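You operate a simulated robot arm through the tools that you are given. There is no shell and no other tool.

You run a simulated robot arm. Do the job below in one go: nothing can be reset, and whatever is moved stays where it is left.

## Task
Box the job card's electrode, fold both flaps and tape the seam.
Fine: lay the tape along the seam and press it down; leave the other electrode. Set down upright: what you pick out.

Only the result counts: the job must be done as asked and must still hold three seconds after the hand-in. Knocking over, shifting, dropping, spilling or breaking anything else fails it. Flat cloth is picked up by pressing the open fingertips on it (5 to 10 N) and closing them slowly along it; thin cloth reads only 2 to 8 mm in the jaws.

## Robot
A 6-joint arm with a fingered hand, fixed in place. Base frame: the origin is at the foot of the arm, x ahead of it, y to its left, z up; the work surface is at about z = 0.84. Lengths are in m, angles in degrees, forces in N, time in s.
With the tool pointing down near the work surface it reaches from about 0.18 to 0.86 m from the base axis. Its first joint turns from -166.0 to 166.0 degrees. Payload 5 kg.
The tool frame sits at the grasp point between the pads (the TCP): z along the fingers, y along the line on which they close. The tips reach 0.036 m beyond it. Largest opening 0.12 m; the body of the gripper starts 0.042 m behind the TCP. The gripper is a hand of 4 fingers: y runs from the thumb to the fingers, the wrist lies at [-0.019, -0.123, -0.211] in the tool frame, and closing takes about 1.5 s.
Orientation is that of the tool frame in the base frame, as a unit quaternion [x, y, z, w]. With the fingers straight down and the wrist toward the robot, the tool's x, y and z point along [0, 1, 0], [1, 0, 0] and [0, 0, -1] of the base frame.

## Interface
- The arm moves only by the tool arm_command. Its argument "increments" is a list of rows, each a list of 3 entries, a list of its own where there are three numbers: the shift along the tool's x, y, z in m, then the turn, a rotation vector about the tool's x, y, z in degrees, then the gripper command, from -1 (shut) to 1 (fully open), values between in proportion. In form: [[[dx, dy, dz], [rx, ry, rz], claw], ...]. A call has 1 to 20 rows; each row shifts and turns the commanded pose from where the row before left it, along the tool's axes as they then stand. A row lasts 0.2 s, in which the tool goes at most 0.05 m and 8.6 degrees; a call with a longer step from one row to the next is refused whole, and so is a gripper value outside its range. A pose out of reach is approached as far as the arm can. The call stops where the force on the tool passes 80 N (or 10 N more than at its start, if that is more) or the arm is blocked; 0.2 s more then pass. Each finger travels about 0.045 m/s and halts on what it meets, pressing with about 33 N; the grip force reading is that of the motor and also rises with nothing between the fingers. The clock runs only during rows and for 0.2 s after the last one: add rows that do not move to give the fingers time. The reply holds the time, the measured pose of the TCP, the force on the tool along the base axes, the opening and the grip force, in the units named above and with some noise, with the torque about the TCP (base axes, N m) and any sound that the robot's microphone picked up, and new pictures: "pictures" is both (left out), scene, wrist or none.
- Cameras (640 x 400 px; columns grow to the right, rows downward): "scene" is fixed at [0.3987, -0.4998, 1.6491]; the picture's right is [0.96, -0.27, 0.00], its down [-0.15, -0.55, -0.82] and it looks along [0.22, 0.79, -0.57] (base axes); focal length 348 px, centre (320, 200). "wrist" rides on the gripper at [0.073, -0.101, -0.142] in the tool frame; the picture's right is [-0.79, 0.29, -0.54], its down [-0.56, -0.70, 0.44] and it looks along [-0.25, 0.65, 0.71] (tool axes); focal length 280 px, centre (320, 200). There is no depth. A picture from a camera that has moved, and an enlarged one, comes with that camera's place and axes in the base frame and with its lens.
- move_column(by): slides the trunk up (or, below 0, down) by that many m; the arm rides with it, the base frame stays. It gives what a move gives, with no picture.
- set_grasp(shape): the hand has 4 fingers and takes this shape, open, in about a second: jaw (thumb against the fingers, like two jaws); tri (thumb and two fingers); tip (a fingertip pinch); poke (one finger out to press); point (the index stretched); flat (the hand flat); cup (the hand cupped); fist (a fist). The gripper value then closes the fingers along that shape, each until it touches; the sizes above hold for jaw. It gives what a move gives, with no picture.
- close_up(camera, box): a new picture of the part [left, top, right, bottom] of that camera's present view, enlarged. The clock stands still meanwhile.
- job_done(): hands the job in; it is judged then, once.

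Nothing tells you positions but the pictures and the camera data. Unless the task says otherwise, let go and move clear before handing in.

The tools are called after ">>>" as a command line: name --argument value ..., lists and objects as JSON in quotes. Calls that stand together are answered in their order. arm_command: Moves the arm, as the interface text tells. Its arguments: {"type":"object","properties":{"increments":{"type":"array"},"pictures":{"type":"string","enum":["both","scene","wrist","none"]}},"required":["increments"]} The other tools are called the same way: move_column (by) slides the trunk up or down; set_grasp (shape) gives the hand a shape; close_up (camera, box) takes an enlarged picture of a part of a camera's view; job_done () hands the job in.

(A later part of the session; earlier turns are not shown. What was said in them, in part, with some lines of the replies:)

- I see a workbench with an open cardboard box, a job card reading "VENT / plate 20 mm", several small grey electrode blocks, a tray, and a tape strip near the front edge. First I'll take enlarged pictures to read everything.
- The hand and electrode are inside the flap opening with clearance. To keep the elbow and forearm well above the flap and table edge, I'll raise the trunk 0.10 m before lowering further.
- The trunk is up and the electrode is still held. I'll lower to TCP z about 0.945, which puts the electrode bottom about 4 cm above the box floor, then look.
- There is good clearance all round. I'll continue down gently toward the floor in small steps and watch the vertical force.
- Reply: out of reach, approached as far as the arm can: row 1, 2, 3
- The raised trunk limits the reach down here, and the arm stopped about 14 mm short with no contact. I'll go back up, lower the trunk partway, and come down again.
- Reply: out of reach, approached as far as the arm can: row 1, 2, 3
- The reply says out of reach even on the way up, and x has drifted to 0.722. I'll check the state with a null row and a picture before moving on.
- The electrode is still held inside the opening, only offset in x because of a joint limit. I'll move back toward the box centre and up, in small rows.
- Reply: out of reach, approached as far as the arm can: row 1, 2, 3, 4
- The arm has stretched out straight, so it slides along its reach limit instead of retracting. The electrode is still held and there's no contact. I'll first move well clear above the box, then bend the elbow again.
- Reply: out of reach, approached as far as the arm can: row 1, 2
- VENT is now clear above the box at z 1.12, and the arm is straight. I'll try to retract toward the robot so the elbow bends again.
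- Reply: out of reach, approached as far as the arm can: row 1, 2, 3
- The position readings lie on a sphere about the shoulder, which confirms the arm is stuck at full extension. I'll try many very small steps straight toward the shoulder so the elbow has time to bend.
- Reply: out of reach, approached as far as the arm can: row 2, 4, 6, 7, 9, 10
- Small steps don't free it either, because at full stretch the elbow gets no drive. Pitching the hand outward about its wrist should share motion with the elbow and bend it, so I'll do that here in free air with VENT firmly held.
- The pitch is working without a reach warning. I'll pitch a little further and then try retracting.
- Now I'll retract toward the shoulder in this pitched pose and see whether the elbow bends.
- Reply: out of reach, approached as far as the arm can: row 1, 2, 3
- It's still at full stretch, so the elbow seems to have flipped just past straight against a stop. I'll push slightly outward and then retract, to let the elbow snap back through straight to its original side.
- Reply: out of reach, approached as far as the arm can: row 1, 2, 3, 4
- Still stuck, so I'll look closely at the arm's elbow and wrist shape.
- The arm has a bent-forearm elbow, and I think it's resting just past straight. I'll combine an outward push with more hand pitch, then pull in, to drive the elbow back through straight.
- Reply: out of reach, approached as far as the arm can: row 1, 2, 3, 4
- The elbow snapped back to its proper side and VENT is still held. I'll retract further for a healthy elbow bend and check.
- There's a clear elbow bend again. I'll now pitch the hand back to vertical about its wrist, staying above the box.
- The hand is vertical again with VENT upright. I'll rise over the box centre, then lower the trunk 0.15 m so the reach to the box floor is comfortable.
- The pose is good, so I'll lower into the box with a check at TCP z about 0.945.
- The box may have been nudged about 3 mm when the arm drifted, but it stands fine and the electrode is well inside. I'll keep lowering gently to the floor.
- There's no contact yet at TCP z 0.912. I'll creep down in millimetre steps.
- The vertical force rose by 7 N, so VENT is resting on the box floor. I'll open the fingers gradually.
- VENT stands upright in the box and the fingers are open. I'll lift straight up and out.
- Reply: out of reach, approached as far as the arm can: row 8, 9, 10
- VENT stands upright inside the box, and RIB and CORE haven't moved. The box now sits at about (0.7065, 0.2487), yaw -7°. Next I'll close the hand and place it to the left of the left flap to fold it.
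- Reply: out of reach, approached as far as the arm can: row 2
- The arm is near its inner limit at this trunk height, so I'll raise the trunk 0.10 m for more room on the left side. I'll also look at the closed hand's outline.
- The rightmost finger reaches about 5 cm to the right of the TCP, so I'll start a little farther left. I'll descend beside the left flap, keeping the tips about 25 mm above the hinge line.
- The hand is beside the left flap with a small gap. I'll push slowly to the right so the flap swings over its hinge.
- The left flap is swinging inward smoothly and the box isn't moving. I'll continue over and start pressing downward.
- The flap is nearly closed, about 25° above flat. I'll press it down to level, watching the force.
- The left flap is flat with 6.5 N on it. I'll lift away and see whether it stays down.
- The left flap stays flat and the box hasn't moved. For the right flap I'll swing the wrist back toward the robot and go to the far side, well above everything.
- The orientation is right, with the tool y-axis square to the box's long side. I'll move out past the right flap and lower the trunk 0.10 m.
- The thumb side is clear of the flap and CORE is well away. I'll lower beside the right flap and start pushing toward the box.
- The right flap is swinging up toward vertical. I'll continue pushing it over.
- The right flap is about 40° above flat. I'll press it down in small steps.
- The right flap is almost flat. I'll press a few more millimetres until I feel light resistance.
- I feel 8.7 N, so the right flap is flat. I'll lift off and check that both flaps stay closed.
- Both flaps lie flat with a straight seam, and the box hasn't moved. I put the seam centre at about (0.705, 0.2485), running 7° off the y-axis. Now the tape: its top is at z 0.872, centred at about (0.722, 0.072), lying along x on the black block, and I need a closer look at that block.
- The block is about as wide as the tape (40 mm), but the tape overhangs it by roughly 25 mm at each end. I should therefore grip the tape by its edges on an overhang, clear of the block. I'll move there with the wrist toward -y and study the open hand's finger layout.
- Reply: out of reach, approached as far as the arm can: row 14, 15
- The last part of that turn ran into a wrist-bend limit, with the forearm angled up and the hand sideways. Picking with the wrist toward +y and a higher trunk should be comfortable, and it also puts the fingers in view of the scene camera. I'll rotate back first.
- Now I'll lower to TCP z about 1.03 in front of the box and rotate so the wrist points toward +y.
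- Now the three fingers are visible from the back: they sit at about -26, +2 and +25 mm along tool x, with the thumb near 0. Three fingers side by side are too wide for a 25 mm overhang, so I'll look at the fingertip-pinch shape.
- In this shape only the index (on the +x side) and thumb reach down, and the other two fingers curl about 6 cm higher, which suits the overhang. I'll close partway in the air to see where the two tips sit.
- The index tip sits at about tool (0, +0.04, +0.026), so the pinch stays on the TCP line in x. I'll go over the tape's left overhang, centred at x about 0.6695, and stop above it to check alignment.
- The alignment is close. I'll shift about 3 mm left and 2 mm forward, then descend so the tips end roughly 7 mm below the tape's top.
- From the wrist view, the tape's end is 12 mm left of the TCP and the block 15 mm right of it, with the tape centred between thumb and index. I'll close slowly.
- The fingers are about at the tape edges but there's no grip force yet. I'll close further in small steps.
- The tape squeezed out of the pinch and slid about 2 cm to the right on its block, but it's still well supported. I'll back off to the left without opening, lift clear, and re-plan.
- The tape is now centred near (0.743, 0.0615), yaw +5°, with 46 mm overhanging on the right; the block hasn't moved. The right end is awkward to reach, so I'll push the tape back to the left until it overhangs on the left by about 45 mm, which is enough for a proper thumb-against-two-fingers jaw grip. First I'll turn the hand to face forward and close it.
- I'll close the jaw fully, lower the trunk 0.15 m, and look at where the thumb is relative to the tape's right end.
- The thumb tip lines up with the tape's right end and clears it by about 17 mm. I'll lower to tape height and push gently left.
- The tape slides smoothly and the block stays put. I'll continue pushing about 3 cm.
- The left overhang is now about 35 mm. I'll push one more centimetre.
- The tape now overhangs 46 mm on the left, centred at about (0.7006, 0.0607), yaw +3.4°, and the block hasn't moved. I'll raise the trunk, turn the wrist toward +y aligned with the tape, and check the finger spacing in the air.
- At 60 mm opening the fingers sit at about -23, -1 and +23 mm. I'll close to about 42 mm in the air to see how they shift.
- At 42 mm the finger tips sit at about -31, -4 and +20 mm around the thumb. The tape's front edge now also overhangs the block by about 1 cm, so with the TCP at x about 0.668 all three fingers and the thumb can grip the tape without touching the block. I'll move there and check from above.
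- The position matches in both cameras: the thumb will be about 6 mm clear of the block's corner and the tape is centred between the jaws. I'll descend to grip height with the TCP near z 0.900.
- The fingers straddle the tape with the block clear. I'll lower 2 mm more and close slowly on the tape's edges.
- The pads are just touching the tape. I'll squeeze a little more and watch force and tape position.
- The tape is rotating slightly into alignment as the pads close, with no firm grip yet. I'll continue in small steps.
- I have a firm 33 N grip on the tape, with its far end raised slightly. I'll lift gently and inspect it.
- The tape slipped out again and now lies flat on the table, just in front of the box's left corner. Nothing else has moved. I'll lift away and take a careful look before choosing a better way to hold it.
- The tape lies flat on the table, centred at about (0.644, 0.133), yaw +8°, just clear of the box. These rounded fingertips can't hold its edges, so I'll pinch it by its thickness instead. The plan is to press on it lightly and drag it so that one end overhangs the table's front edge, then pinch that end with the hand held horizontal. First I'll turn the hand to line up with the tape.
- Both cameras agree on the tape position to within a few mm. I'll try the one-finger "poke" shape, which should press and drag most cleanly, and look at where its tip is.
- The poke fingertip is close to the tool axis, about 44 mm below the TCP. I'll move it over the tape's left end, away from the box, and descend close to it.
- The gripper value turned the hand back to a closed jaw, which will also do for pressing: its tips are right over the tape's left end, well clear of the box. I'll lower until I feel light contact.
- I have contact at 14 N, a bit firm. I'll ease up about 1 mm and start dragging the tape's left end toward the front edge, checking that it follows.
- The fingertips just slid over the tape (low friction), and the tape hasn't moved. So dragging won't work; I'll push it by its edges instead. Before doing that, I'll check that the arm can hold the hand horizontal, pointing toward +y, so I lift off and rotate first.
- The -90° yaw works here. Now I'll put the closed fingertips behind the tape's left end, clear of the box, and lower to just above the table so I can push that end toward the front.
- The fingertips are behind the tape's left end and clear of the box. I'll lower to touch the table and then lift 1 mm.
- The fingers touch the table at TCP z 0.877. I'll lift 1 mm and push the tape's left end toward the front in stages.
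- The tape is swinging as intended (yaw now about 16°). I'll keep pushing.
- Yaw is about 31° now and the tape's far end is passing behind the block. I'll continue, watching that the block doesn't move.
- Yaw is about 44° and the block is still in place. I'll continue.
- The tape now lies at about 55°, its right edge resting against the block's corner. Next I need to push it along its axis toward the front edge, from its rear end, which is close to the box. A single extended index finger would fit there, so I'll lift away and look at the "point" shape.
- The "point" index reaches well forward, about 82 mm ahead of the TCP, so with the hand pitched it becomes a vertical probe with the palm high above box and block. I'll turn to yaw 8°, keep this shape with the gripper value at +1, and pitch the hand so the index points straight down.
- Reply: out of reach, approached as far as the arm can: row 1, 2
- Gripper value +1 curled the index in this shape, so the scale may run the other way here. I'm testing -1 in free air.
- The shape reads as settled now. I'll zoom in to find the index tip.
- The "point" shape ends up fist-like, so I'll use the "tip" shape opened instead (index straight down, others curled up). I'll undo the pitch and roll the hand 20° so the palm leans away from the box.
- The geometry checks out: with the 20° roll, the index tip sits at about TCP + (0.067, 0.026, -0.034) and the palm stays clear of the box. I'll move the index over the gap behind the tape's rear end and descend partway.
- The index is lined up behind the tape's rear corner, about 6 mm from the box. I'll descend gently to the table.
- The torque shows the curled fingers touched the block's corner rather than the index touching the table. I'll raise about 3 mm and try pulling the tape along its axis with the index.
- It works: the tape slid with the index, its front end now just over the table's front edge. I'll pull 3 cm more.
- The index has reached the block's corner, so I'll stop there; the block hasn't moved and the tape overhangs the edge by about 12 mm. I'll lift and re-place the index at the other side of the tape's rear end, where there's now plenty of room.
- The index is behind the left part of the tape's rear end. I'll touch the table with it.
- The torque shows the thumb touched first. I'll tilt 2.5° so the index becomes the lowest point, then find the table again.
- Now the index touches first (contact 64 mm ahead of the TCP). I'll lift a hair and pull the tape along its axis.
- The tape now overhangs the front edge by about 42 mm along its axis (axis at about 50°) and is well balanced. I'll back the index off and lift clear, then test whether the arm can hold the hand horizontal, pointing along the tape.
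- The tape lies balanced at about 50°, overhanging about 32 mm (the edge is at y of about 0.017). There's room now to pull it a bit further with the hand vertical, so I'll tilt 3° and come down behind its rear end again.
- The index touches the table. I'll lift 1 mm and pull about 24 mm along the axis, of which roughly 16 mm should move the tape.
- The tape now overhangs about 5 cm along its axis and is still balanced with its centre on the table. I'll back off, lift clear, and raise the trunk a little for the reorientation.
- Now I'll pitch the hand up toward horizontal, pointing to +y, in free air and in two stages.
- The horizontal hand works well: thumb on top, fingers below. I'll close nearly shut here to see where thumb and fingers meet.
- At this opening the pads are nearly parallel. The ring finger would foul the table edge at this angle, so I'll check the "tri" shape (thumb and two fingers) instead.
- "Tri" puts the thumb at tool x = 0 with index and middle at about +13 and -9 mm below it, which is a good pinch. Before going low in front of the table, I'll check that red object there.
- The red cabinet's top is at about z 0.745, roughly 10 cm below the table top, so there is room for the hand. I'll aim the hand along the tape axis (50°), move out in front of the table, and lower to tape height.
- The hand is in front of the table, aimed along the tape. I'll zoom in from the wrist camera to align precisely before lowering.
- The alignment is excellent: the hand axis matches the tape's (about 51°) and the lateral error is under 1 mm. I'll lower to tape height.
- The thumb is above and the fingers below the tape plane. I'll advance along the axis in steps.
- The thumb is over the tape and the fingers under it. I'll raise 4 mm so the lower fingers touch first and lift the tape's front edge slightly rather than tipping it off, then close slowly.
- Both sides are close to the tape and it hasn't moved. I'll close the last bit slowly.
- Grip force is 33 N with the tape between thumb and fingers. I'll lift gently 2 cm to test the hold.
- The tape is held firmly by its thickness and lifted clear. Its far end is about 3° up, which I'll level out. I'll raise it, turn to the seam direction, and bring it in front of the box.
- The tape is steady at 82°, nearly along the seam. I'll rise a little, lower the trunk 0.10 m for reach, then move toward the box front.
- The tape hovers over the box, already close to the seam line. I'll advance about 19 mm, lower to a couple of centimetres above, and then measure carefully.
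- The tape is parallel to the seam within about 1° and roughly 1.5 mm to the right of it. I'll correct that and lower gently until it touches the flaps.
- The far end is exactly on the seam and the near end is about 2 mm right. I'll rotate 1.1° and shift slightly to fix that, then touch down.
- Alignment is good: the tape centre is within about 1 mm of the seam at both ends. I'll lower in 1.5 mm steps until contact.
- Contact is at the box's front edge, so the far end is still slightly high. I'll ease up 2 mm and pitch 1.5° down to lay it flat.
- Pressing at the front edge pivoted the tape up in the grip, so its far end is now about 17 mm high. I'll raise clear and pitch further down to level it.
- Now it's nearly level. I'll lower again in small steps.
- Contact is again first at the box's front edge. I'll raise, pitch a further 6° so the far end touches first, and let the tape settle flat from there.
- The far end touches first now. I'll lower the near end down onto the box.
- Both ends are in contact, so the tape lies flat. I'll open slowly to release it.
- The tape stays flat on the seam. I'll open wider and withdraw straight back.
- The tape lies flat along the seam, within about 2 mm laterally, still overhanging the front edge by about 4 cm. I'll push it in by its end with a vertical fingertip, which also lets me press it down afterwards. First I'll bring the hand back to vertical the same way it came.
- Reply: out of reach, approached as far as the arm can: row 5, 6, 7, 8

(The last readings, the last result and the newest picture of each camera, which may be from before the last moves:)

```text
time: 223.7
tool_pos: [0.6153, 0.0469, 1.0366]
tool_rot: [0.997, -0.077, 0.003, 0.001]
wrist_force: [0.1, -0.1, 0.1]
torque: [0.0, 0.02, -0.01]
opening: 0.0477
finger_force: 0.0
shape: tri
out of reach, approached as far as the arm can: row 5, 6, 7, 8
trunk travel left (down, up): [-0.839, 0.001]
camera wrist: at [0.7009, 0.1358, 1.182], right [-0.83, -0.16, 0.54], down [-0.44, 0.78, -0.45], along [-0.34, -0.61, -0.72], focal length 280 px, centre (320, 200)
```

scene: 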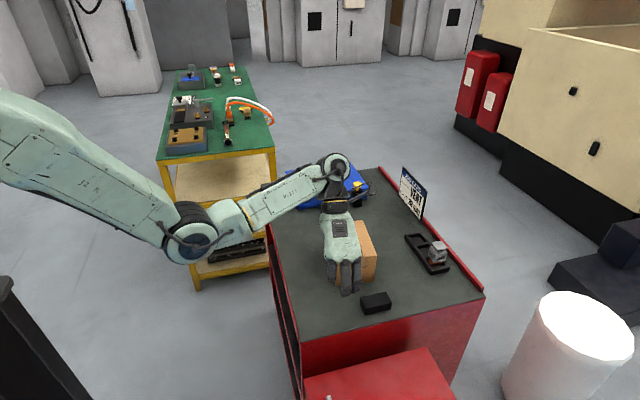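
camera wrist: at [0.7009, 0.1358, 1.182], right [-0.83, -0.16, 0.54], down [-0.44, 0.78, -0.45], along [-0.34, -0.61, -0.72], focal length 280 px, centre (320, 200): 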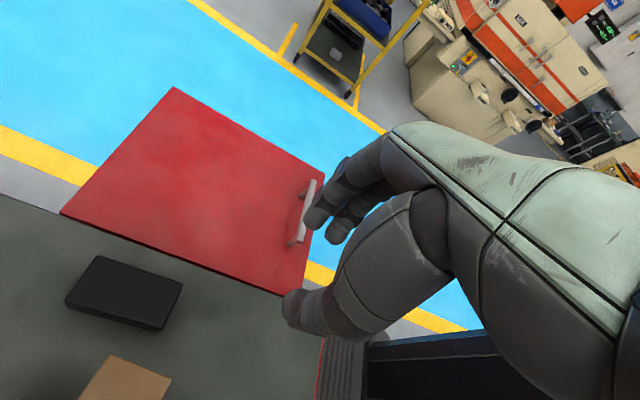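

The hand is vertical again. I'll rotate so its side faces along the seam direction, switch to jaw, and close it.

>>> arm_command --increments '[[[0, 0, 0], [0, 0, -8.3], -0.2], [[0, 0, 0], [0, 0, -8.3], -0.2], [[0, 0, 0], [0, 0, -8.3], -0.2], [[0, 0, 0], [0, 0, -8.3], -0.2], [[0, 0, 0], [0, 0, -8.3], -0.2], [[0, 0, 0], [0, 0, -8.3], -0.2], [[0, 0, 0], [0, 0, -8.3], -0.2], [[0, 0, 0], [0, 0, -8.3], -0.2], [[0, 0, 0], [0, 0, -8.3], -0.2], [[0, 0, 0], [0, 0, -8.3], -0.2], [[0, 0, 0], [0, 0, -8.3], -0.2], [[0, 0, 0], [0, 0, 0], -0.2]]' --pictures "none"

>>> set_grasp --shape "jaw"

>>> arm_command --increments '[[[0, 0, 0], [0, 0, 0], 0], [[0, 0, 0], [0, 0, 0], -1], [[0, 0, 0], [0, 0, 0], -1], [[0, 0, 0], [0, 0, 0], -1], [[0, 0, 0], [0, 0, 0], -1], [[0, 0, 0], [0, 0, 0], -1], [[0, 0, 0], [0, 0, 0], -1]]' --pictures "both"

```text
time: 226.3
tool_pos: [0.6134, 0.0486, 1.0406]
tool_rot: [0.752, 0.659, 0.002, 0.002]
wrist_force: [0.0, 0.3, 0.2]
torque: [-0.01, 0.05, 0.0]
opening: 0.0475
finger_force: 0.0
shape: tri
trunk travel left (down, up): [-0.839, 0.001]
```

```text
time: 227.2
tool_pos: [0.6132, 0.0484, 1.04]
tool_rot: [0.752, 0.659, 0.002, 0.001]
wrist_force: [0.3, -0.6, 0.9]
torque: [0.01, -0.04, 0.03]
opening: 0.1195
finger_force: 0.0
shape: jaw
trunk travel left (down, up): [-0.839, 0.001]
```

```text
time: 228.8
tool_pos: [0.6129, 0.0478, 1.0405]
tool_rot: [0.753, 0.658, 0.002, 0.001]
wrist_force: [0.2, 0.6, -0.2]
torque: [-0.02, -0.02, 0.02]
opening: 0.0
finger_force: 7.5
shape: jaw
trunk travel left (down, up): [-0.839, 0.001]
camera wrist: at [0.5212, 0.133, 1.1835], right [0.18, -0.82, 0.54], down [-0.77, -0.46, -0.45], along [0.62, -0.34, -0.71], focal length 280 px, centre (320, 200)
```

scene: 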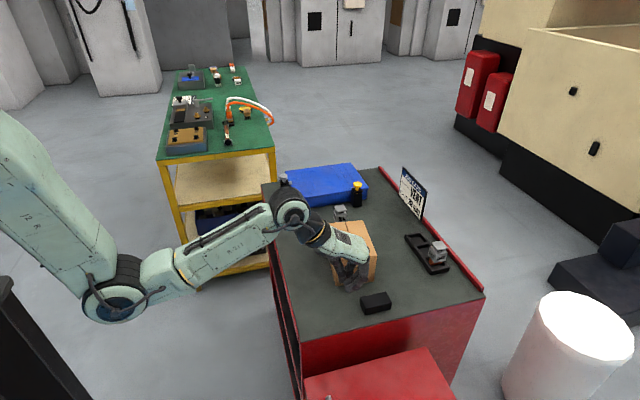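
wrist: 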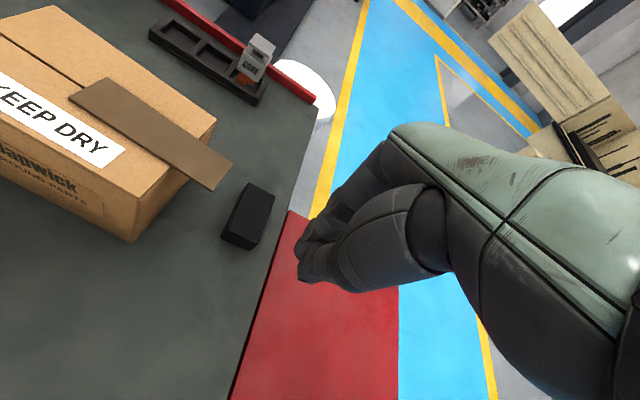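

I'll position the closed fingertips in front of the tape's overhanging end and lower to its height.

>>> arm_command --increments '[[[0.02, 0.03, 0], [0, 0, 0], -1], [[0.034, 0.027, 0], [0, 0, 0], -1], [[0, 0, 0], [0, 0, 0], -1], [[0, 0, 0.03], [0, 0, 0], -1], [[0, 0, 0.03], [0, 0, 0], -1], [[0, 0, 0.01], [0, 0, 0], -1], [[0, 0, 0], [0, 0, 0], -1]]' --pictures "none"

>>> close_up --camera "scene" --box '[325, 205, 395, 285]'

>>> close_up --camera "wrist" --box '[120, 140, 380, 400]'

```text
time: 230.4
tool_pos: [0.6775, 0.0957, 0.9706]
tool_rot: [0.752, 0.659, 0.002, 0.002]
wrist_force: [-0.6, 1.4, 0.5]
torque: [0.02, 0.0, -0.02]
opening: 0.0
finger_force: 33.0
shape: jaw
trunk travel left (down, up): [-0.839, 0.001]
```

```text
5.00 times, centred on (360, 245) of scene
camera zoom: at [0.3987, -0.4998, 1.6491], right [0.96, -0.27, 0.0], down [-0.15, -0.55, -0.82], along [0.22, 0.79, -0.57], focal length 1740 px, centre (120, -25)
```

zoom: 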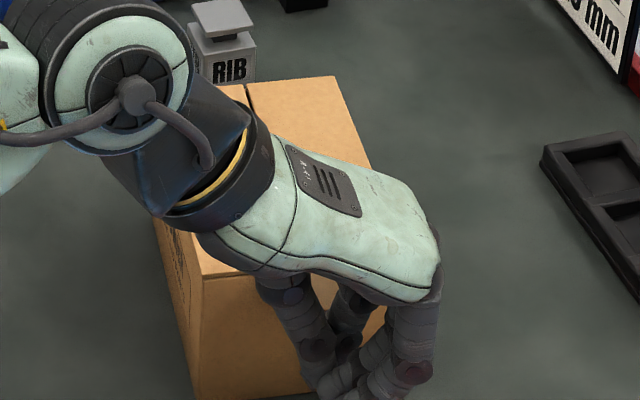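

```text
1.54 times, centred on (250, 270) of wrist
camera zoom: at [0.5844, 0.1798, 1.1162], right [0.18, -0.82, 0.54], down [-0.77, -0.46, -0.45], along [0.62, -0.34, -0.71], focal length 431 px, centre (428, 92)
```

zoom: 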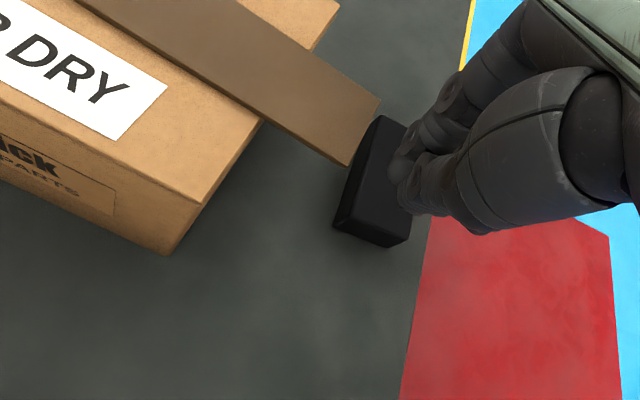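

The fingertips are lined up with the middle of the tape's end. I'll push it in along the seam.

>>> arm_command --increments '[[[0.008, 0, 0], [0, 0, 0], -1], [[0.006, 0, 0], [0, 0, 0], -1], [[0.006, 0, 0], [0, 0, 0], -1], [[0.006, 0, 0], [0, 0, 0], -1], [[0, 0, 0], [0, 0, 0], -1]]' --pictures "none"

>>> close_up --camera "wrist" --box '[60, 100, 380, 400]'

```text
time: 231.6
tool_pos: [0.6812, 0.1198, 0.9727]
tool_rot: [0.752, 0.659, 0.002, 0.002]
wrist_force: [0.2, 0.3, -0.1]
torque: [0.02, 0.02, -0.04]
opening: 0.0002
finger_force: 32.8
shape: jaw
trunk travel left (down, up): [-0.839, 0.001]
```

```text
1.33 times, centred on (220, 250) of wrist
camera zoom: at [0.5885, 0.205, 1.1154], right [0.18, -0.82, 0.54], down [-0.77, -0.46, -0.45], along [0.62, -0.34, -0.71], focal length 374 px, centre (453, 133)
```

zoom: 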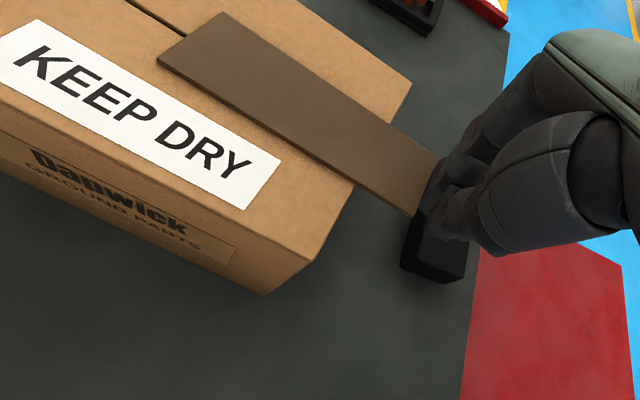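

Contact is made and the tape is still in line. I'll continue until the fingers near the box front.

>>> arm_command --increments '[[[0.006, 0, 0], [0, 0, 0], -1], [[0.006, 0, 0], [0, 0, 0], -1], [[0.005, 0, 0], [0, 0, 0], -1], [[0, 0, 0], [0, 0, 0], -1]]' --pictures "none"

>>> close_up --camera "wrist" --box '[60, 100, 380, 400]'

>>> close_up --camera "scene" --box '[325, 205, 395, 285]'

```text
time: 232.6
tool_pos: [0.6824, 0.1371, 0.97]
tool_rot: [0.752, 0.659, 0.002, 0.001]
wrist_force: [0.0, -0.4, -0.5]
torque: [-0.03, 0.01, -0.01]
opening: 0.0
finger_force: 33.2
shape: jaw
trunk travel left (down, up): [-0.839, 0.001]
```

```text
1.33 times, centred on (220, 250) of wrist
camera zoom: at [0.5899, 0.2219, 1.1139], right [0.18, -0.82, 0.54], down [-0.77, -0.46, -0.45], along [0.62, -0.34, -0.71], focal length 374 px, centre (453, 133)
```

zoom: 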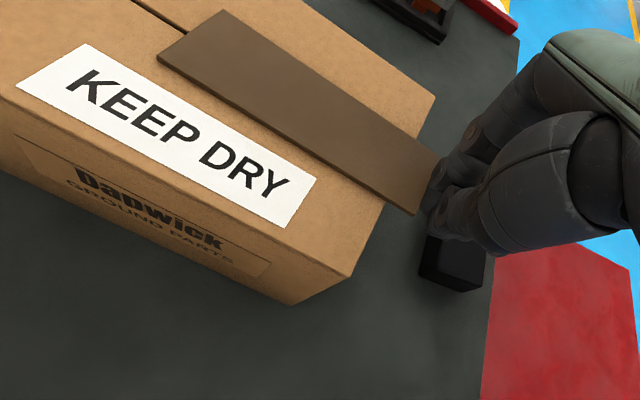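

```text
5.00 times, centred on (360, 245) of scene
camera zoom: at [0.3987, -0.4998, 1.6491], right [0.96, -0.27, 0.0], down [-0.15, -0.55, -0.82], along [0.22, 0.79, -0.57], focal length 1740 px, centre (120, -25)
```

zoom: 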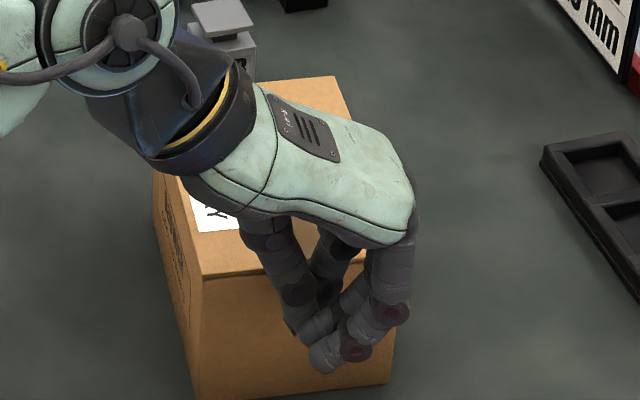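

>>> close_up --camera "wrist" --box '[120, 90, 220, 190]'

>>> close_up --camera "wrist" --box '[220, 150, 340, 270]'

```text
4.00 times, centred on (170, 140) of wrist
camera zoom: at [0.5899, 0.2219, 1.1139], right [0.18, -0.82, 0.54], down [-0.77, -0.46, -0.45], along [0.62, -0.34, -0.71], focal length 1122 px, centre (920, 440)
```

zoom: 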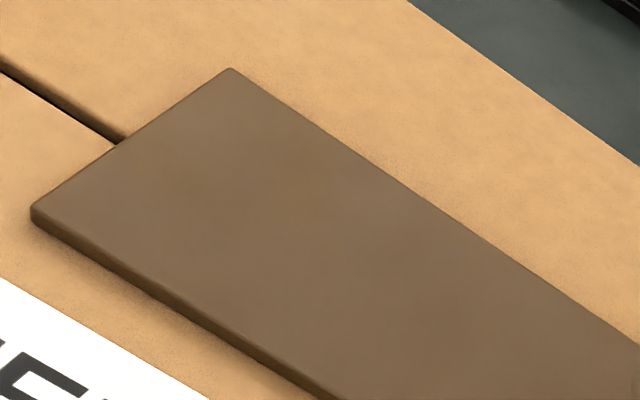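

```text
3.33 times, centred on (280, 210) of wrist
camera zoom: at [0.5899, 0.2219, 1.1139], right [0.18, -0.82, 0.54], down [-0.77, -0.46, -0.45], along [0.62, -0.34, -0.71], focal length 935 px, centre (453, 167)
```

zoom: 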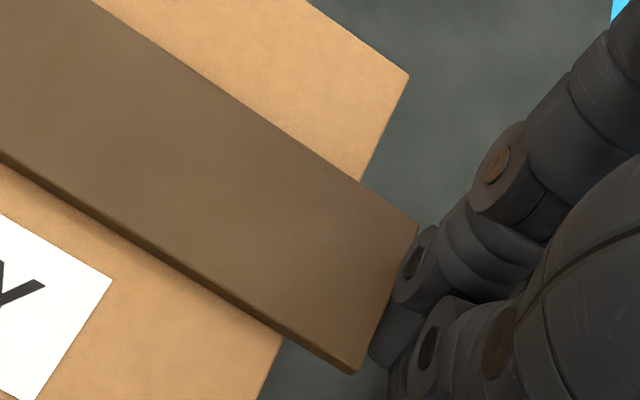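

Alignment is still good (about 2 mm). Now I'll raise so the fingertips just clear the flap surface (TCP z about 0.9885) and keep pushing, watching for any contact with the box edge.

>>> arm_command --increments '[[[-0.003, 0, -0.01], [0, 0, 0], -1], [[0, 0, -0.0085], [0, 0, 0], -1], [[0, 0, 0], [0, 0, 0], -1], [[0.003, 0, 0], [0, 0, 0], -1], [[0.004, 0, 0], [0, 0, 0], -1], [[0.004, 0, 0], [0, 0, 0], -1], [[0, 0, 0], [0, 0, 0], -1]]' --pictures "none"

>>> close_up --camera "wrist" --box '[220, 150, 340, 270]'

```text
time: 234.2
tool_pos: [0.6834, 0.1444, 0.9899]
tool_rot: [0.752, 0.659, 0.002, 0.002]
wrist_force: [0.2, -0.5, -0.3]
torque: [0.0, 0.05, 0.0]
opening: 0.0
finger_force: 32.9
shape: jaw
trunk travel left (down, up): [-0.839, 0.001]
```

```text
3.33 times, centred on (280, 210) of wrist
camera zoom: at [0.5915, 0.2294, 1.1324], right [0.18, -0.82, 0.54], down [-0.77, -0.46, -0.45], along [0.62, -0.34, -0.71], focal length 935 px, centre (453, 167)
```

zoom: 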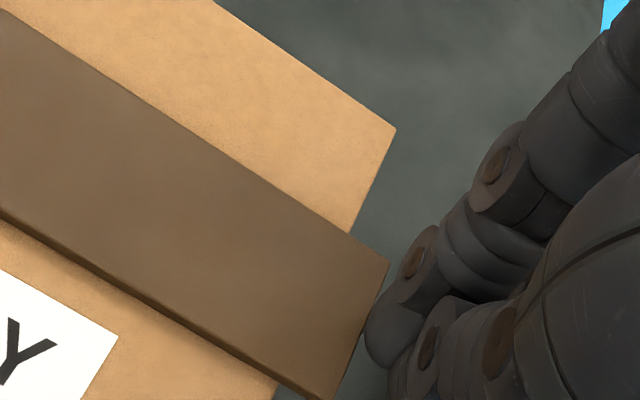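

>>> arm_command --increments '[[[0.004, 0, 0.001], [0, 0, 0], -1], [[0.004, 0, 0], [0, 0, 0], -1], [[0.004, 0, 0], [0, 0, 0], -1], [[0, 0, 0], [0, 0, 0], -1]]' --pictures "none"

>>> close_up --camera "wrist" --box '[200, 140, 340, 280]'

```text
time: 235.2
tool_pos: [0.685, 0.1565, 0.9871]
tool_rot: [0.753, 0.658, 0.002, 0.001]
wrist_force: [-1.7, -1.3, 0.2]
torque: [-0.03, -0.01, 0.0]
opening: 0.0
finger_force: 32.3
shape: jaw
trunk travel left (down, up): [-0.839, 0.001]
```

```text
2.86 times, centred on (270, 210) of wrist
camera zoom: at [0.5932, 0.2414, 1.1314], right [0.18, -0.82, 0.54], down [-0.77, -0.46, -0.45], along [0.62, -0.34, -0.71], focal length 801 px, centre (463, 171)
```

zoom: 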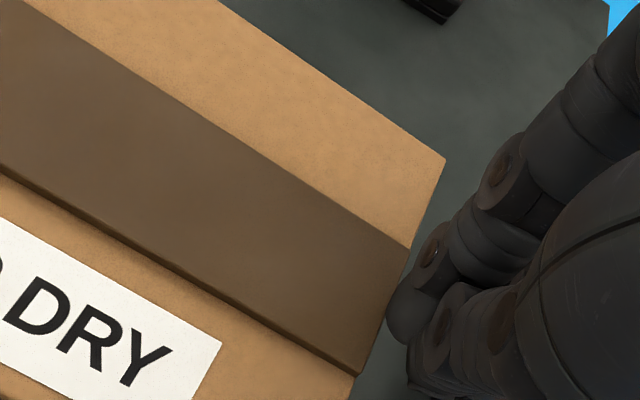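

The tape's end is now flush with the box front. I'll carefully push the last 18 mm over the flap, in 3 mm steps.

>>> arm_command --increments '[[[0.003, 0, 0], [0, 0, 0], -1], [[0.003, 0, 0], [0, 0, 0], -1], [[0, 0, 0], [0, 0, 0], -1]]' --pictures "none"

>>> close_up --camera "wrist" --box '[200, 140, 340, 280]'

```text
time: 236.0
tool_pos: [0.6862, 0.1631, 0.987]
tool_rot: [0.753, 0.658, 0.002, 0.001]
wrist_force: [0.1, 0.6, 0.2]
torque: [-0.01, 0.03, 0.03]
opening: 0.0
finger_force: 32.5
shape: jaw
trunk travel left (down, up): [-0.839, 0.001]
```

```text
2.86 times, centred on (270, 210) of wrist
camera zoom: at [0.5944, 0.2477, 1.131], right [0.18, -0.82, 0.54], down [-0.77, -0.46, -0.45], along [0.62, -0.34, -0.71], focal length 801 px, centre (463, 171)
```

zoom: 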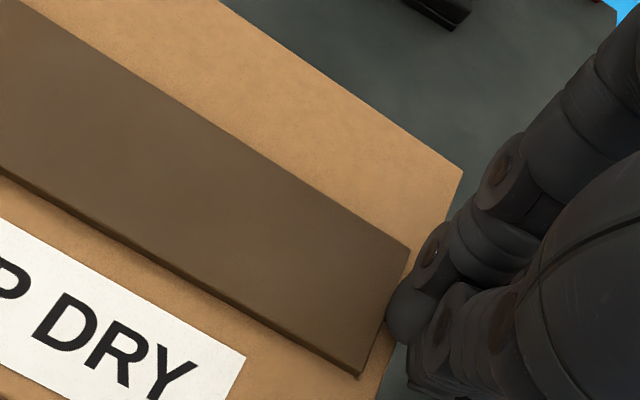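

Works well, with no contact force on the box. Another 12 mm.

>>> arm_command --increments '[[[0.003, 0, 0], [0, 0, 0], -1], [[0.003, 0, 0], [0, 0, 0], -1], [[0.003, 0, 0], [0, 0, 0], -1], [[0.003, 0, 0], [0, 0, 0], -1], [[0, 0, 0], [0, 0, 0], -1]]' --pictures "none"

>>> close_up --camera "wrist" --box '[80, 60, 340, 320]'

>>> close_up --camera "scene" --box '[325, 205, 395, 285]'

```text
time: 237.2
tool_pos: [0.6876, 0.1744, 0.9866]
tool_rot: [0.753, 0.658, 0.002, 0.001]
wrist_force: [-0.6, -0.2, -0.2]
torque: [0.01, -0.02, -0.03]
opening: 0.0
finger_force: 33.4
shape: jaw
trunk travel left (down, up): [-0.839, 0.001]
```

```text
1.54 times, centred on (210, 190) of wrist
camera zoom: at [0.5957, 0.26, 1.1318], right [0.18, -0.82, 0.54], down [-0.77, -0.46, -0.45], along [0.62, -0.34, -0.71], focal length 431 px, centre (489, 215)
```

zoom: 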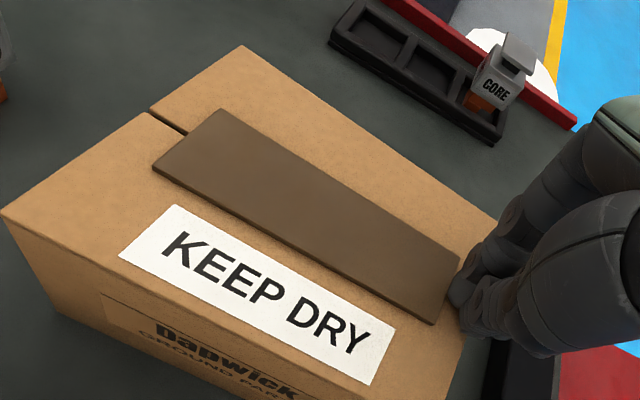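

```text
5.00 times, centred on (360, 245) of scene
camera zoom: at [0.3987, -0.4998, 1.6491], right [0.96, -0.27, 0.0], down [-0.15, -0.55, -0.82], along [0.22, 0.79, -0.57], focal length 1740 px, centre (120, -25)
```

zoom: 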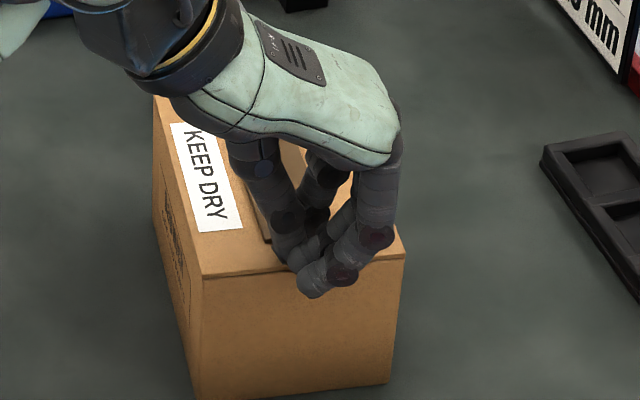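

The tape is now centred along the seam. I'll back off and lift to check from both cameras.

>>> arm_command --increments '[[[-0.006, 0, 0], [0, 0, 0], -1], [[-0.01, 0, -0.02], [0, 0, 0], -1], [[-0.03, 0, -0.03], [0, 0, 0], -1], [[-0.04, 0, -0.01], [0, 0, 0], -1], [[-0.04, 0, 0], [0, 0, 0], -1], [[0, 0, 0], [0, 0, 0], -1]]' --pictures "both"

>>> close_up --camera "scene" --box '[325, 205, 395, 285]'

>>> close_up --camera "scene" --box '[340, 215, 375, 262]'

```text
time: 238.6
tool_pos: [0.6697, 0.0513, 1.0479]
tool_rot: [0.752, 0.659, 0.002, 0.002]
wrist_force: [0.3, 0.1, -0.2]
torque: [-0.04, -0.02, 0.03]
opening: 0.0
finger_force: 32.6
shape: jaw
trunk travel left (down, up): [-0.839, 0.001]
camera wrist: at [0.5771, 0.1353, 1.1916], right [0.18, -0.82, 0.54], down [-0.77, -0.46, -0.45], along [0.62, -0.34, -0.71], focal length 280 px, centre (320, 200)
```

scene: 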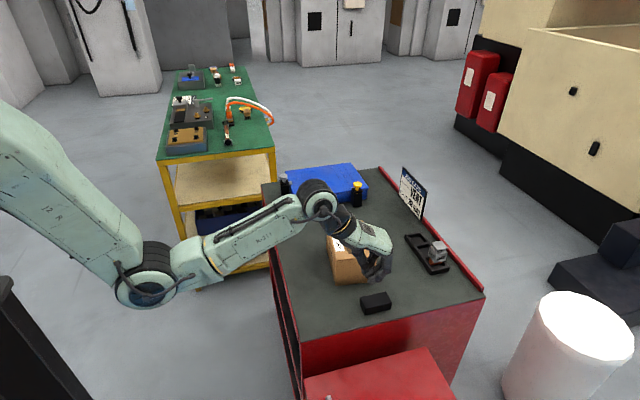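
wrist: 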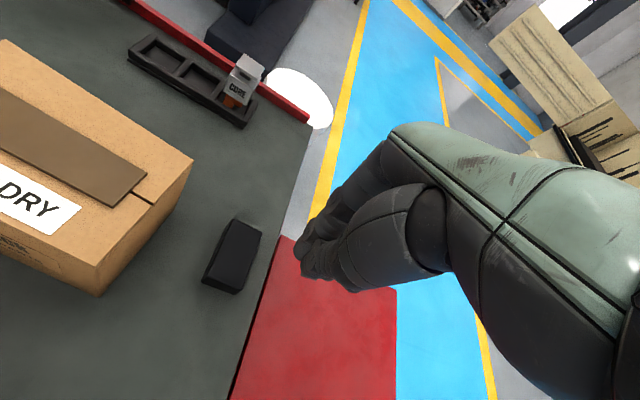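

```text
5.00 times, centred on (360, 245) of scene
camera zoom: at [0.3987, -0.4998, 1.6491], right [0.96, -0.27, 0.0], down [-0.15, -0.55, -0.82], along [0.22, 0.79, -0.57], focal length 1740 px, centre (120, -25)
```

zoom: 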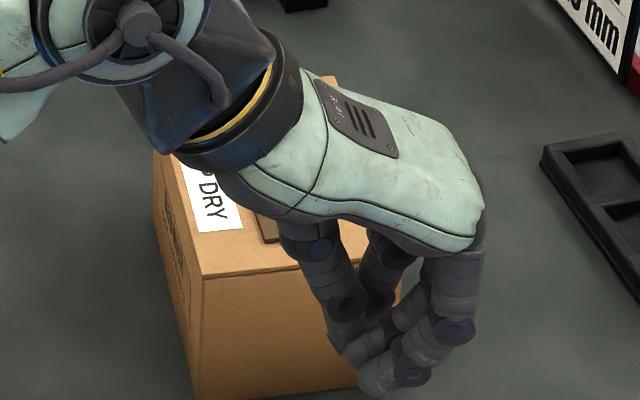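

```text
8.51 times, centred on (358, 238) of scene
camera zoom: at [0.3987, -0.4998, 1.6491], right [0.96, -0.27, 0.0], down [-0.15, -0.55, -0.82], along [0.22, 0.79, -0.57], focal length 2962 px, centre (1, -128)
```

zoom: 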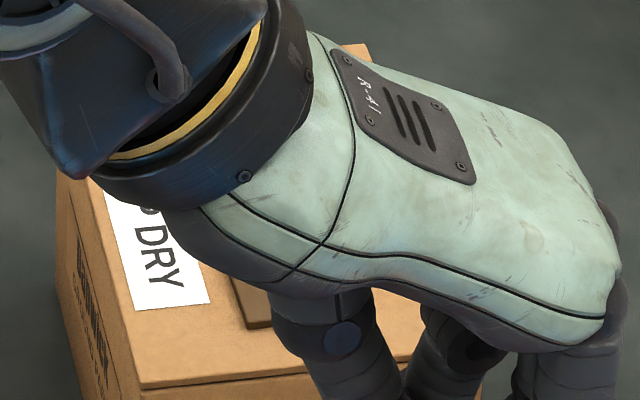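

>>> close_up --camera "wrist" --box '[80, 140, 200, 240]'

>>> arm_command --increments '[[[0, 0, -0.03], [0, 0, 0], -1], [[0.04, 0, -0.02], [0, 0, 0], -1], [[0.04, 0, 0], [0, 0, 0], -1], [[0.03, 0, 0], [0, 0, 0], -1], [[0, 0, 0], [0, 0, 0], -1]]' --pictures "both"

>>> close_up --camera "wrist" --box '[40, 100, 340, 400]'

```text
4.00 times, centred on (140, 190) of wrist
camera zoom: at [0.5771, 0.1353, 1.1916], right [0.18, -0.82, 0.54], down [-0.77, -0.46, -0.45], along [0.62, -0.34, -0.71], focal length 1122 px, centre (1040, 240)
```

zoom: 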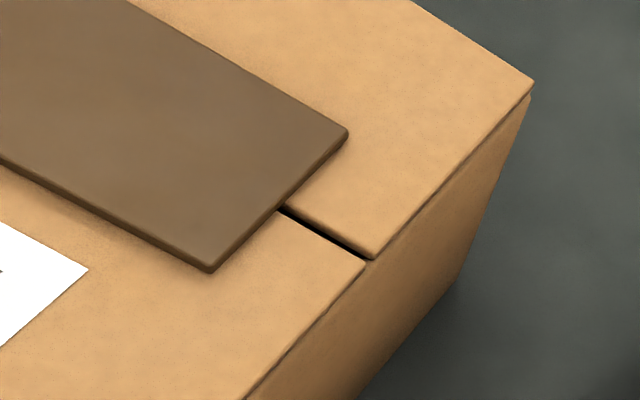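

```text
time: 239.8
tool_pos: [0.6869, 0.1606, 1.0965]
tool_rot: [0.753, 0.659, 0.002, 0.001]
wrist_force: [-0.6, 0.5, 0.1]
torque: [-0.02, 0.01, 0.0]
opening: 0.0
finger_force: 32.8
shape: jaw
trunk travel left (down, up): [-0.839, 0.001]
camera wrist: at [0.5949, 0.245, 1.2402], right [0.18, -0.82, 0.54], down [-0.77, -0.46, -0.45], along [0.62, -0.34, -0.71], focal length 280 px, centre (320, 200)
```

scene: 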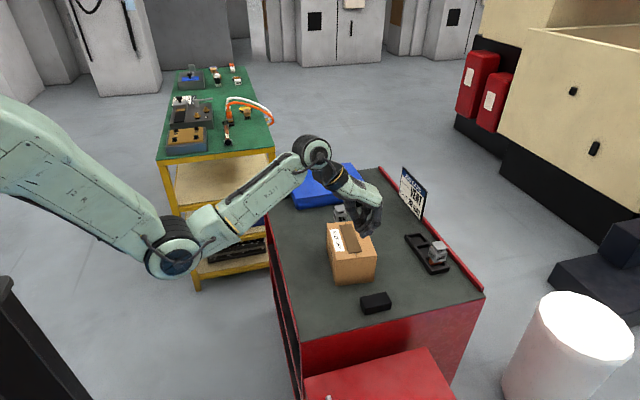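
wrist: 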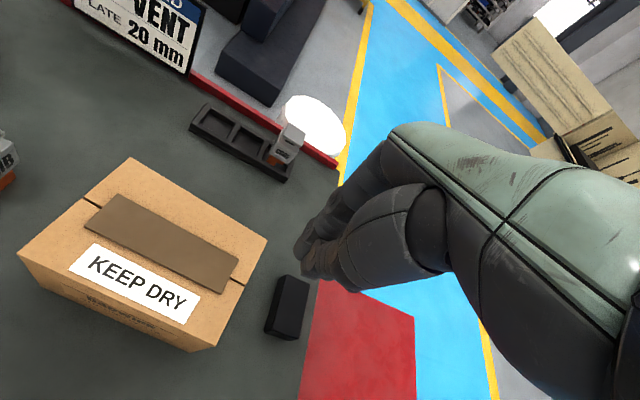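

```text
1.33 times, centred on (190, 250) of wrist
camera zoom: at [0.5949, 0.245, 1.2402], right [0.18, -0.82, 0.54], down [-0.77, -0.46, -0.45], along [0.62, -0.34, -0.71], focal length 374 px, centre (493, 133)
```

zoom: 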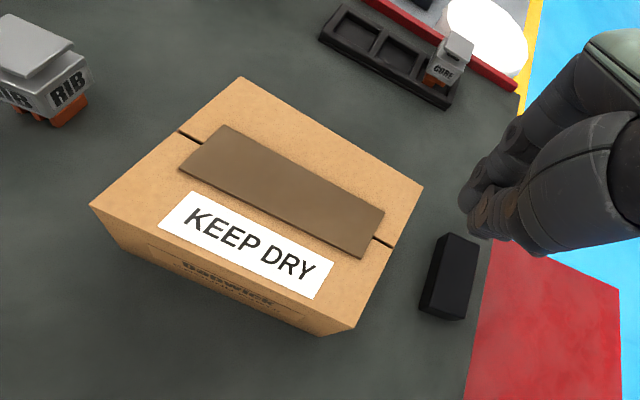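

>>> close_up --camera "scene" --box '[325, 205, 395, 285]'

```text
5.00 times, centred on (360, 245) of scene
camera zoom: at [0.3987, -0.4998, 1.6491], right [0.96, -0.27, 0.0], down [-0.15, -0.55, -0.82], along [0.22, 0.79, -0.57], focal length 1740 px, centre (120, -25)
```

zoom: 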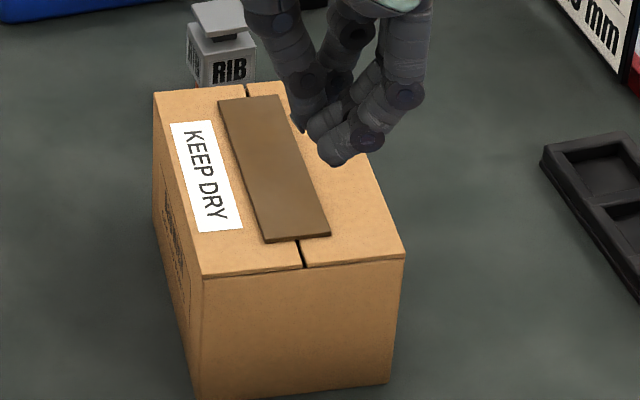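

The tape lies neatly along the whole seam, within about 1–2 mm at both ends, and the box is where it was. Now I'll press it down: first near the front end, straight down and straight up.

>>> arm_command --increments '[[[0.032, 0.0004, 0], [0, 0, 0], -1], [[0.0316, 0.0004, 0], [0, 0, 0], -1], [[0, 0, 0.04], [0, 0, 0], -1], [[0, 0, 0.04], [0, 0, 0], -1], [[0, 0, 0.02], [0, 0, 0], -1], [[0, 0, 0], [0, 0, 0], -1]]' --pictures "none"

>>> close_up --camera "wrist" --box '[100, 100, 360, 360]'

>>> close_up --camera "scene" --box '[325, 205, 395, 285]'

```text
time: 241.2
tool_pos: [0.6935, 0.2193, 0.9972]
tool_rot: [0.752, 0.659, 0.002, 0.001]
wrist_force: [0.2, -0.8, 0.9]
torque: [0.01, 0.02, -0.01]
opening: 0.0
finger_force: 32.5
shape: jaw
trunk travel left (down, up): [-0.839, 0.001]
```

```text
1.54 times, centred on (230, 230) of wrist
camera zoom: at [0.6017, 0.3044, 1.1408], right [0.18, -0.82, 0.54], down [-0.77, -0.46, -0.45], along [0.62, -0.34, -0.71], focal length 431 px, centre (458, 154)
```

zoom: 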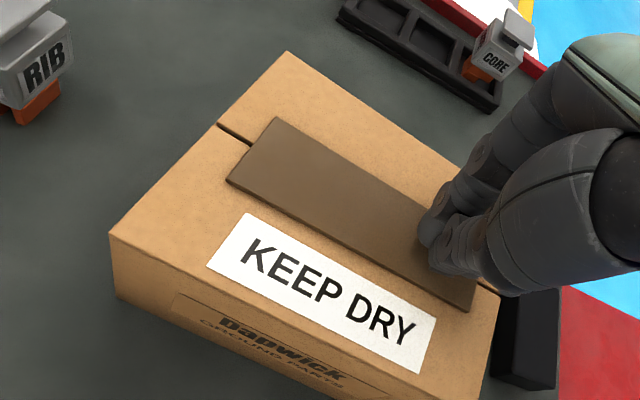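

```text
5.00 times, centred on (360, 245) of scene
camera zoom: at [0.3987, -0.4998, 1.6491], right [0.96, -0.27, 0.0], down [-0.15, -0.55, -0.82], along [0.22, 0.79, -0.57], focal length 1740 px, centre (120, -25)
```

zoom: 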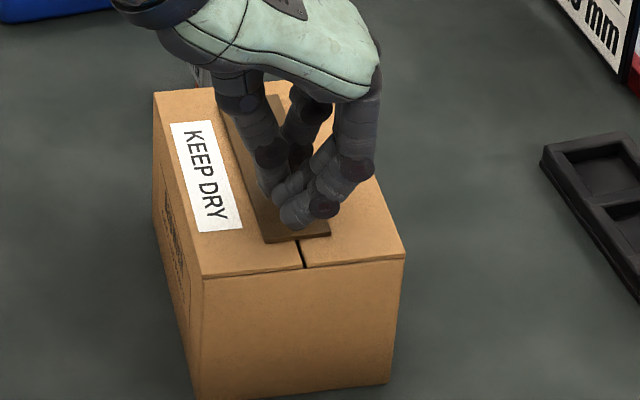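

>>> arm_command --increments '[[[0, 0, 0.004], [0, 0, 0], -1], [[0, 0, 0.002], [0, 0, 0], -1], [[0, 0, 0], [0, 0, 0], -1]]' --pictures "none"

>>> arm_command --increments '[[[0, 0, 0.002], [0, 0, 0], -1], [[0, 0, 0], [0, 0, 0], -1]]' --pictures "none"

```text
time: 242.0
tool_pos: [0.6964, 0.221, 0.992]
tool_rot: [0.752, 0.659, 0.002, 0.003]
wrist_force: [-0.6, 0.0, -1.0]
torque: [0.0, 0.01, -0.01]
opening: 0.0002
finger_force: 33.4
shape: jaw
trunk travel left (down, up): [-0.839, 0.001]
```

```text
time: 242.6
tool_pos: [0.6953, 0.2208, 0.9911]
tool_rot: [0.752, 0.659, 0.003, 0.001]
wrist_force: [-0.5, -0.3, 2.4]
torque: [0.01, 0.03, -0.01]
opening: 0.0
finger_force: 32.8
shape: jaw
trunk travel left (down, up): [-0.839, 0.001]
```

>>> arm_command --increments '[[[0, 0, 0.0015], [0, 0, 0], -1], [[0, 0, 0.001], [0, 0, 0], -1], [[0, 0, 0], [0, 0, 0], -1], [[0, 0, 0], [0, 0, 0], -1]]' --pictures "none"

```text
time: 243.6
tool_pos: [0.6941, 0.2215, 0.989]
tool_rot: [0.753, 0.658, 0.005, 0.002]
wrist_force: [0.0, -1.3, 14.5]
torque: [0.09, -0.06, -0.01]
opening: 0.0001
finger_force: 32.8
shape: jaw
trunk travel left (down, up): [-0.839, 0.001]
```

I have 14.5 N on the front part. I'll lift, move along the tape, and press the middle and the rear part in the same way.

>>> arm_command --increments '[[[0, 0, -0.012], [0, 0, 0], -1], [[0.02, 0, 0], [0, 0, 0], -1], [[0.02, 0, 0], [0, 0, 0], -1], [[0, 0, 0], [0, 0, 0], -1], [[0, 0, 0.008], [0, 0, 0], -1], [[0, 0, 0.002], [0, 0, 0], -1], [[0, 0, 0.002], [0, 0, 0], -1], [[0, 0, 0], [0, 0, 0], -1], [[0, 0, 0], [0, 0, 0], -1]]' --pictures "none"

>>> close_up --camera "wrist" --box '[100, 100, 360, 360]'

```text
time: 245.6
tool_pos: [0.7026, 0.2604, 0.9888]
tool_rot: [0.753, 0.658, 0.004, 0.002]
wrist_force: [3.2, 0.0, 16.8]
torque: [0.04, -0.2, 0.01]
opening: 0.0
finger_force: 33.2
shape: jaw
trunk travel left (down, up): [-0.839, 0.001]
```

```text
1.54 times, centred on (230, 230) of wrist
camera zoom: at [0.6087, 0.3452, 1.1328], right [0.18, -0.82, 0.54], down [-0.76, -0.46, -0.45], along [0.62, -0.33, -0.71], focal length 431 px, centre (458, 154)
```

zoom: 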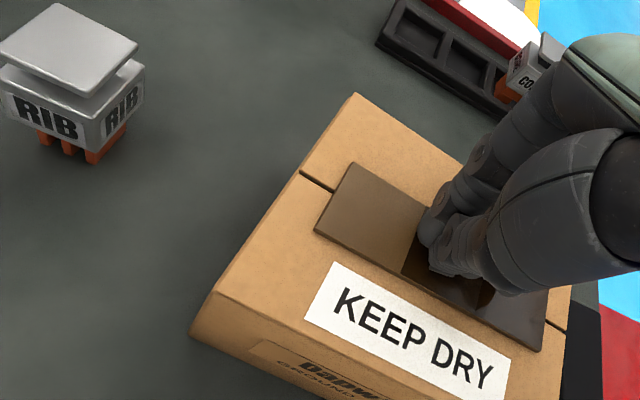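

>>> arm_command --increments '[[[0, 0, -0.012], [0, 0, 0], -1], [[0.015, 0, 0], [0, 0, 0], -1], [[0.015, 0, 0], [0, 0, 0], -1], [[0, 0, 0], [0, 0, 0], -1], [[0, 0, 0.008], [0, 0, 0], -1], [[0, 0, 0.002], [0, 0, 0], -1], [[0, 0, 0.002], [0, 0, 0], -1], [[0, 0, 0], [0, 0, 0], -1], [[0, 0, 0], [0, 0, 0], -1]]' --pictures "none"

>>> close_up --camera "wrist" --box '[100, 100, 360, 360]'

```text
time: 247.6
tool_pos: [0.7045, 0.2899, 0.9907]
tool_rot: [0.752, 0.659, 0.004, 0.002]
wrist_force: [2.9, 0.6, 11.7]
torque: [0.09, -0.1, -0.02]
opening: 0.0
finger_force: 32.8
shape: jaw
trunk travel left (down, up): [-0.839, 0.001]
```

```text
1.54 times, centred on (230, 230) of wrist
camera zoom: at [0.6124, 0.3751, 1.133], right [0.18, -0.82, 0.54], down [-0.76, -0.46, -0.45], along [0.62, -0.33, -0.71], focal length 431 px, centre (458, 154)
```

zoom: 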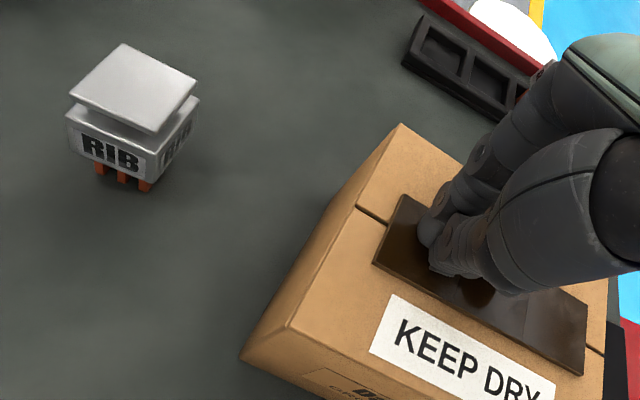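

All three presses are done, and the tape stayed in place during each. I'll lift straight up and clear, then check the result.

>>> arm_command --increments '[[[0, 0, -0.015], [0, 0, 0], -1], [[0, 0, -0.03], [0, 0, 0], -1], [[0, 0, -0.04], [0, 0, 0], -1], [[0, -0.02, -0.04], [0, 0, 0], -1], [[0, -0.04, 0], [0, 0, 0], -1], [[0, -0.04, 0], [0, 0, 0], -1], [[0, 0, 0], [0, 0, 0], -1]]' --pictures "both"

>>> close_up --camera "scene" --box '[325, 205, 395, 285]'

>>> close_up --camera "wrist" --box '[60, 100, 400, 400]'

```text
time: 249.2
tool_pos: [0.6089, 0.3052, 1.1114]
tool_rot: [0.753, 0.658, 0.003, 0.002]
wrist_force: [0.0, 0.0, -0.1]
torque: [-0.01, 0.0, -0.02]
opening: 0.0
finger_force: 33.3
shape: jaw
trunk travel left (down, up): [-0.839, 0.001]
camera wrist: at [0.5165, 0.3904, 1.2558], right [0.18, -0.82, 0.54], down [-0.77, -0.46, -0.45], along [0.62, -0.34, -0.71], focal length 280 px, centre (320, 200)
```

scene: 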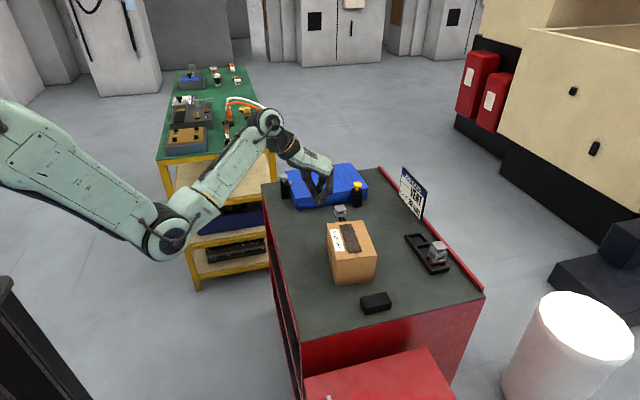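
wrist: 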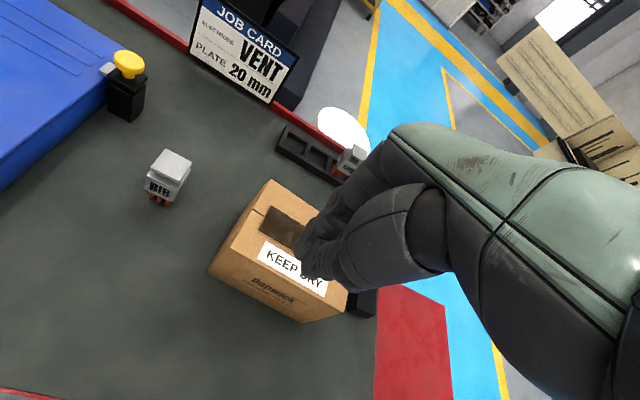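

```text
5.00 times, centred on (360, 245) of scene
camera zoom: at [0.3987, -0.4998, 1.6491], right [0.96, -0.27, 0.0], down [-0.15, -0.55, -0.82], along [0.22, 0.79, -0.57], focal length 1740 px, centre (120, -25)
```

zoom: 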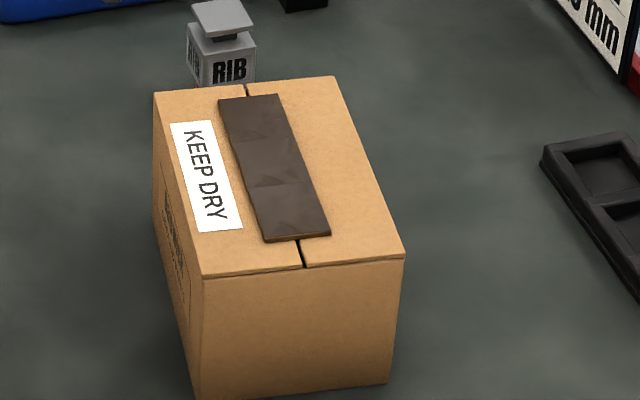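

```text
1.33 times, centred on (230, 250) of wrist
camera zoom: at [0.5165, 0.3904, 1.2558], right [0.18, -0.82, 0.54], down [-0.77, -0.46, -0.45], along [0.62, -0.34, -0.71], focal length 374 px, centre (440, 133)
```

zoom: 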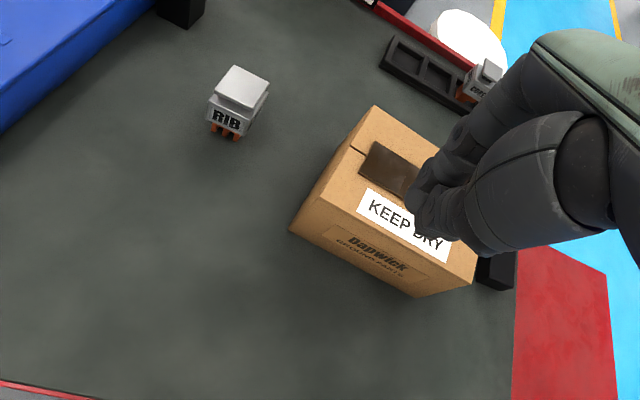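

The tape has turned darker where it was pressed, which looks like an indication of adhesion. I'll zoom in to check that it's dark over its whole length.

>>> close_up --camera "scene" --box '[342, 218, 372, 258]'

>>> close_up --camera "scene" --box '[280, 160, 460, 320]'

```text
10.00 times, centred on (357, 238) of scene
camera zoom: at [0.3987, -0.4998, 1.6491], right [0.96, -0.27, 0.0], down [-0.15, -0.55, -0.82], along [0.22, 0.79, -0.57], focal length 3481 px, centre (-50, -180)
```

zoom: 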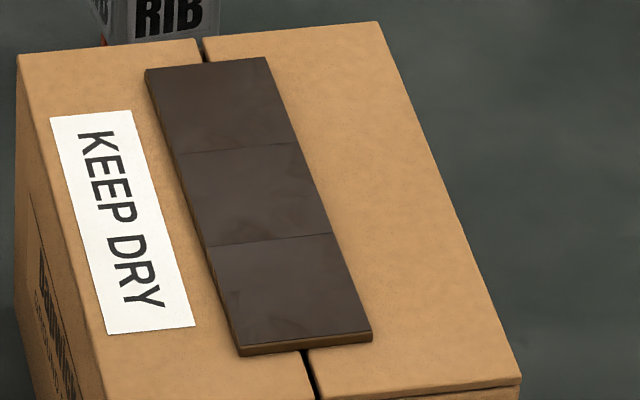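

```text
2.50 times, centred on (370, 240) of scene
camera zoom: at [0.3987, -0.4998, 1.6491], right [0.96, -0.27, 0.0], down [-0.15, -0.55, -0.82], along [0.22, 0.79, -0.57], focal length 870 px, centre (195, 100)
```

zoom: 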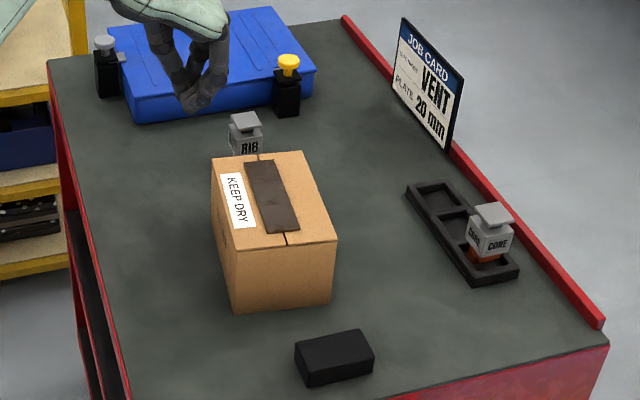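

All three tape sections show as pressed, the seam is covered end to end, both flaps are closed over VENT, and RIB, CORE, the job card and the tape block are where they were. The hand is empty and clear, so I'm handing the job in.

>>> job_done

```text
The job is handed in.
```

The VENT electrode is boxed and taped, and the job is handed in. VENT was set down upright in the box, and both flaps lie flat over it. The tape runs along the seam, within about 2 mm of it, and is pressed down over its whole length.

- **Tape:** it slipped out of the grip twice and fell from its block onto the table once. I slid it to the table edge, picked it up again and laid it on the seam.
- **Box:** it moved about 5 mm early on, when the arm drifted while holding VENT inside it.
- **Everything else:** RIB, CORE, the job card and the tape block were all where they started in the last pictures.

I last saw VENT standing upright just before folding the flaps; nothing bumped the box after that.
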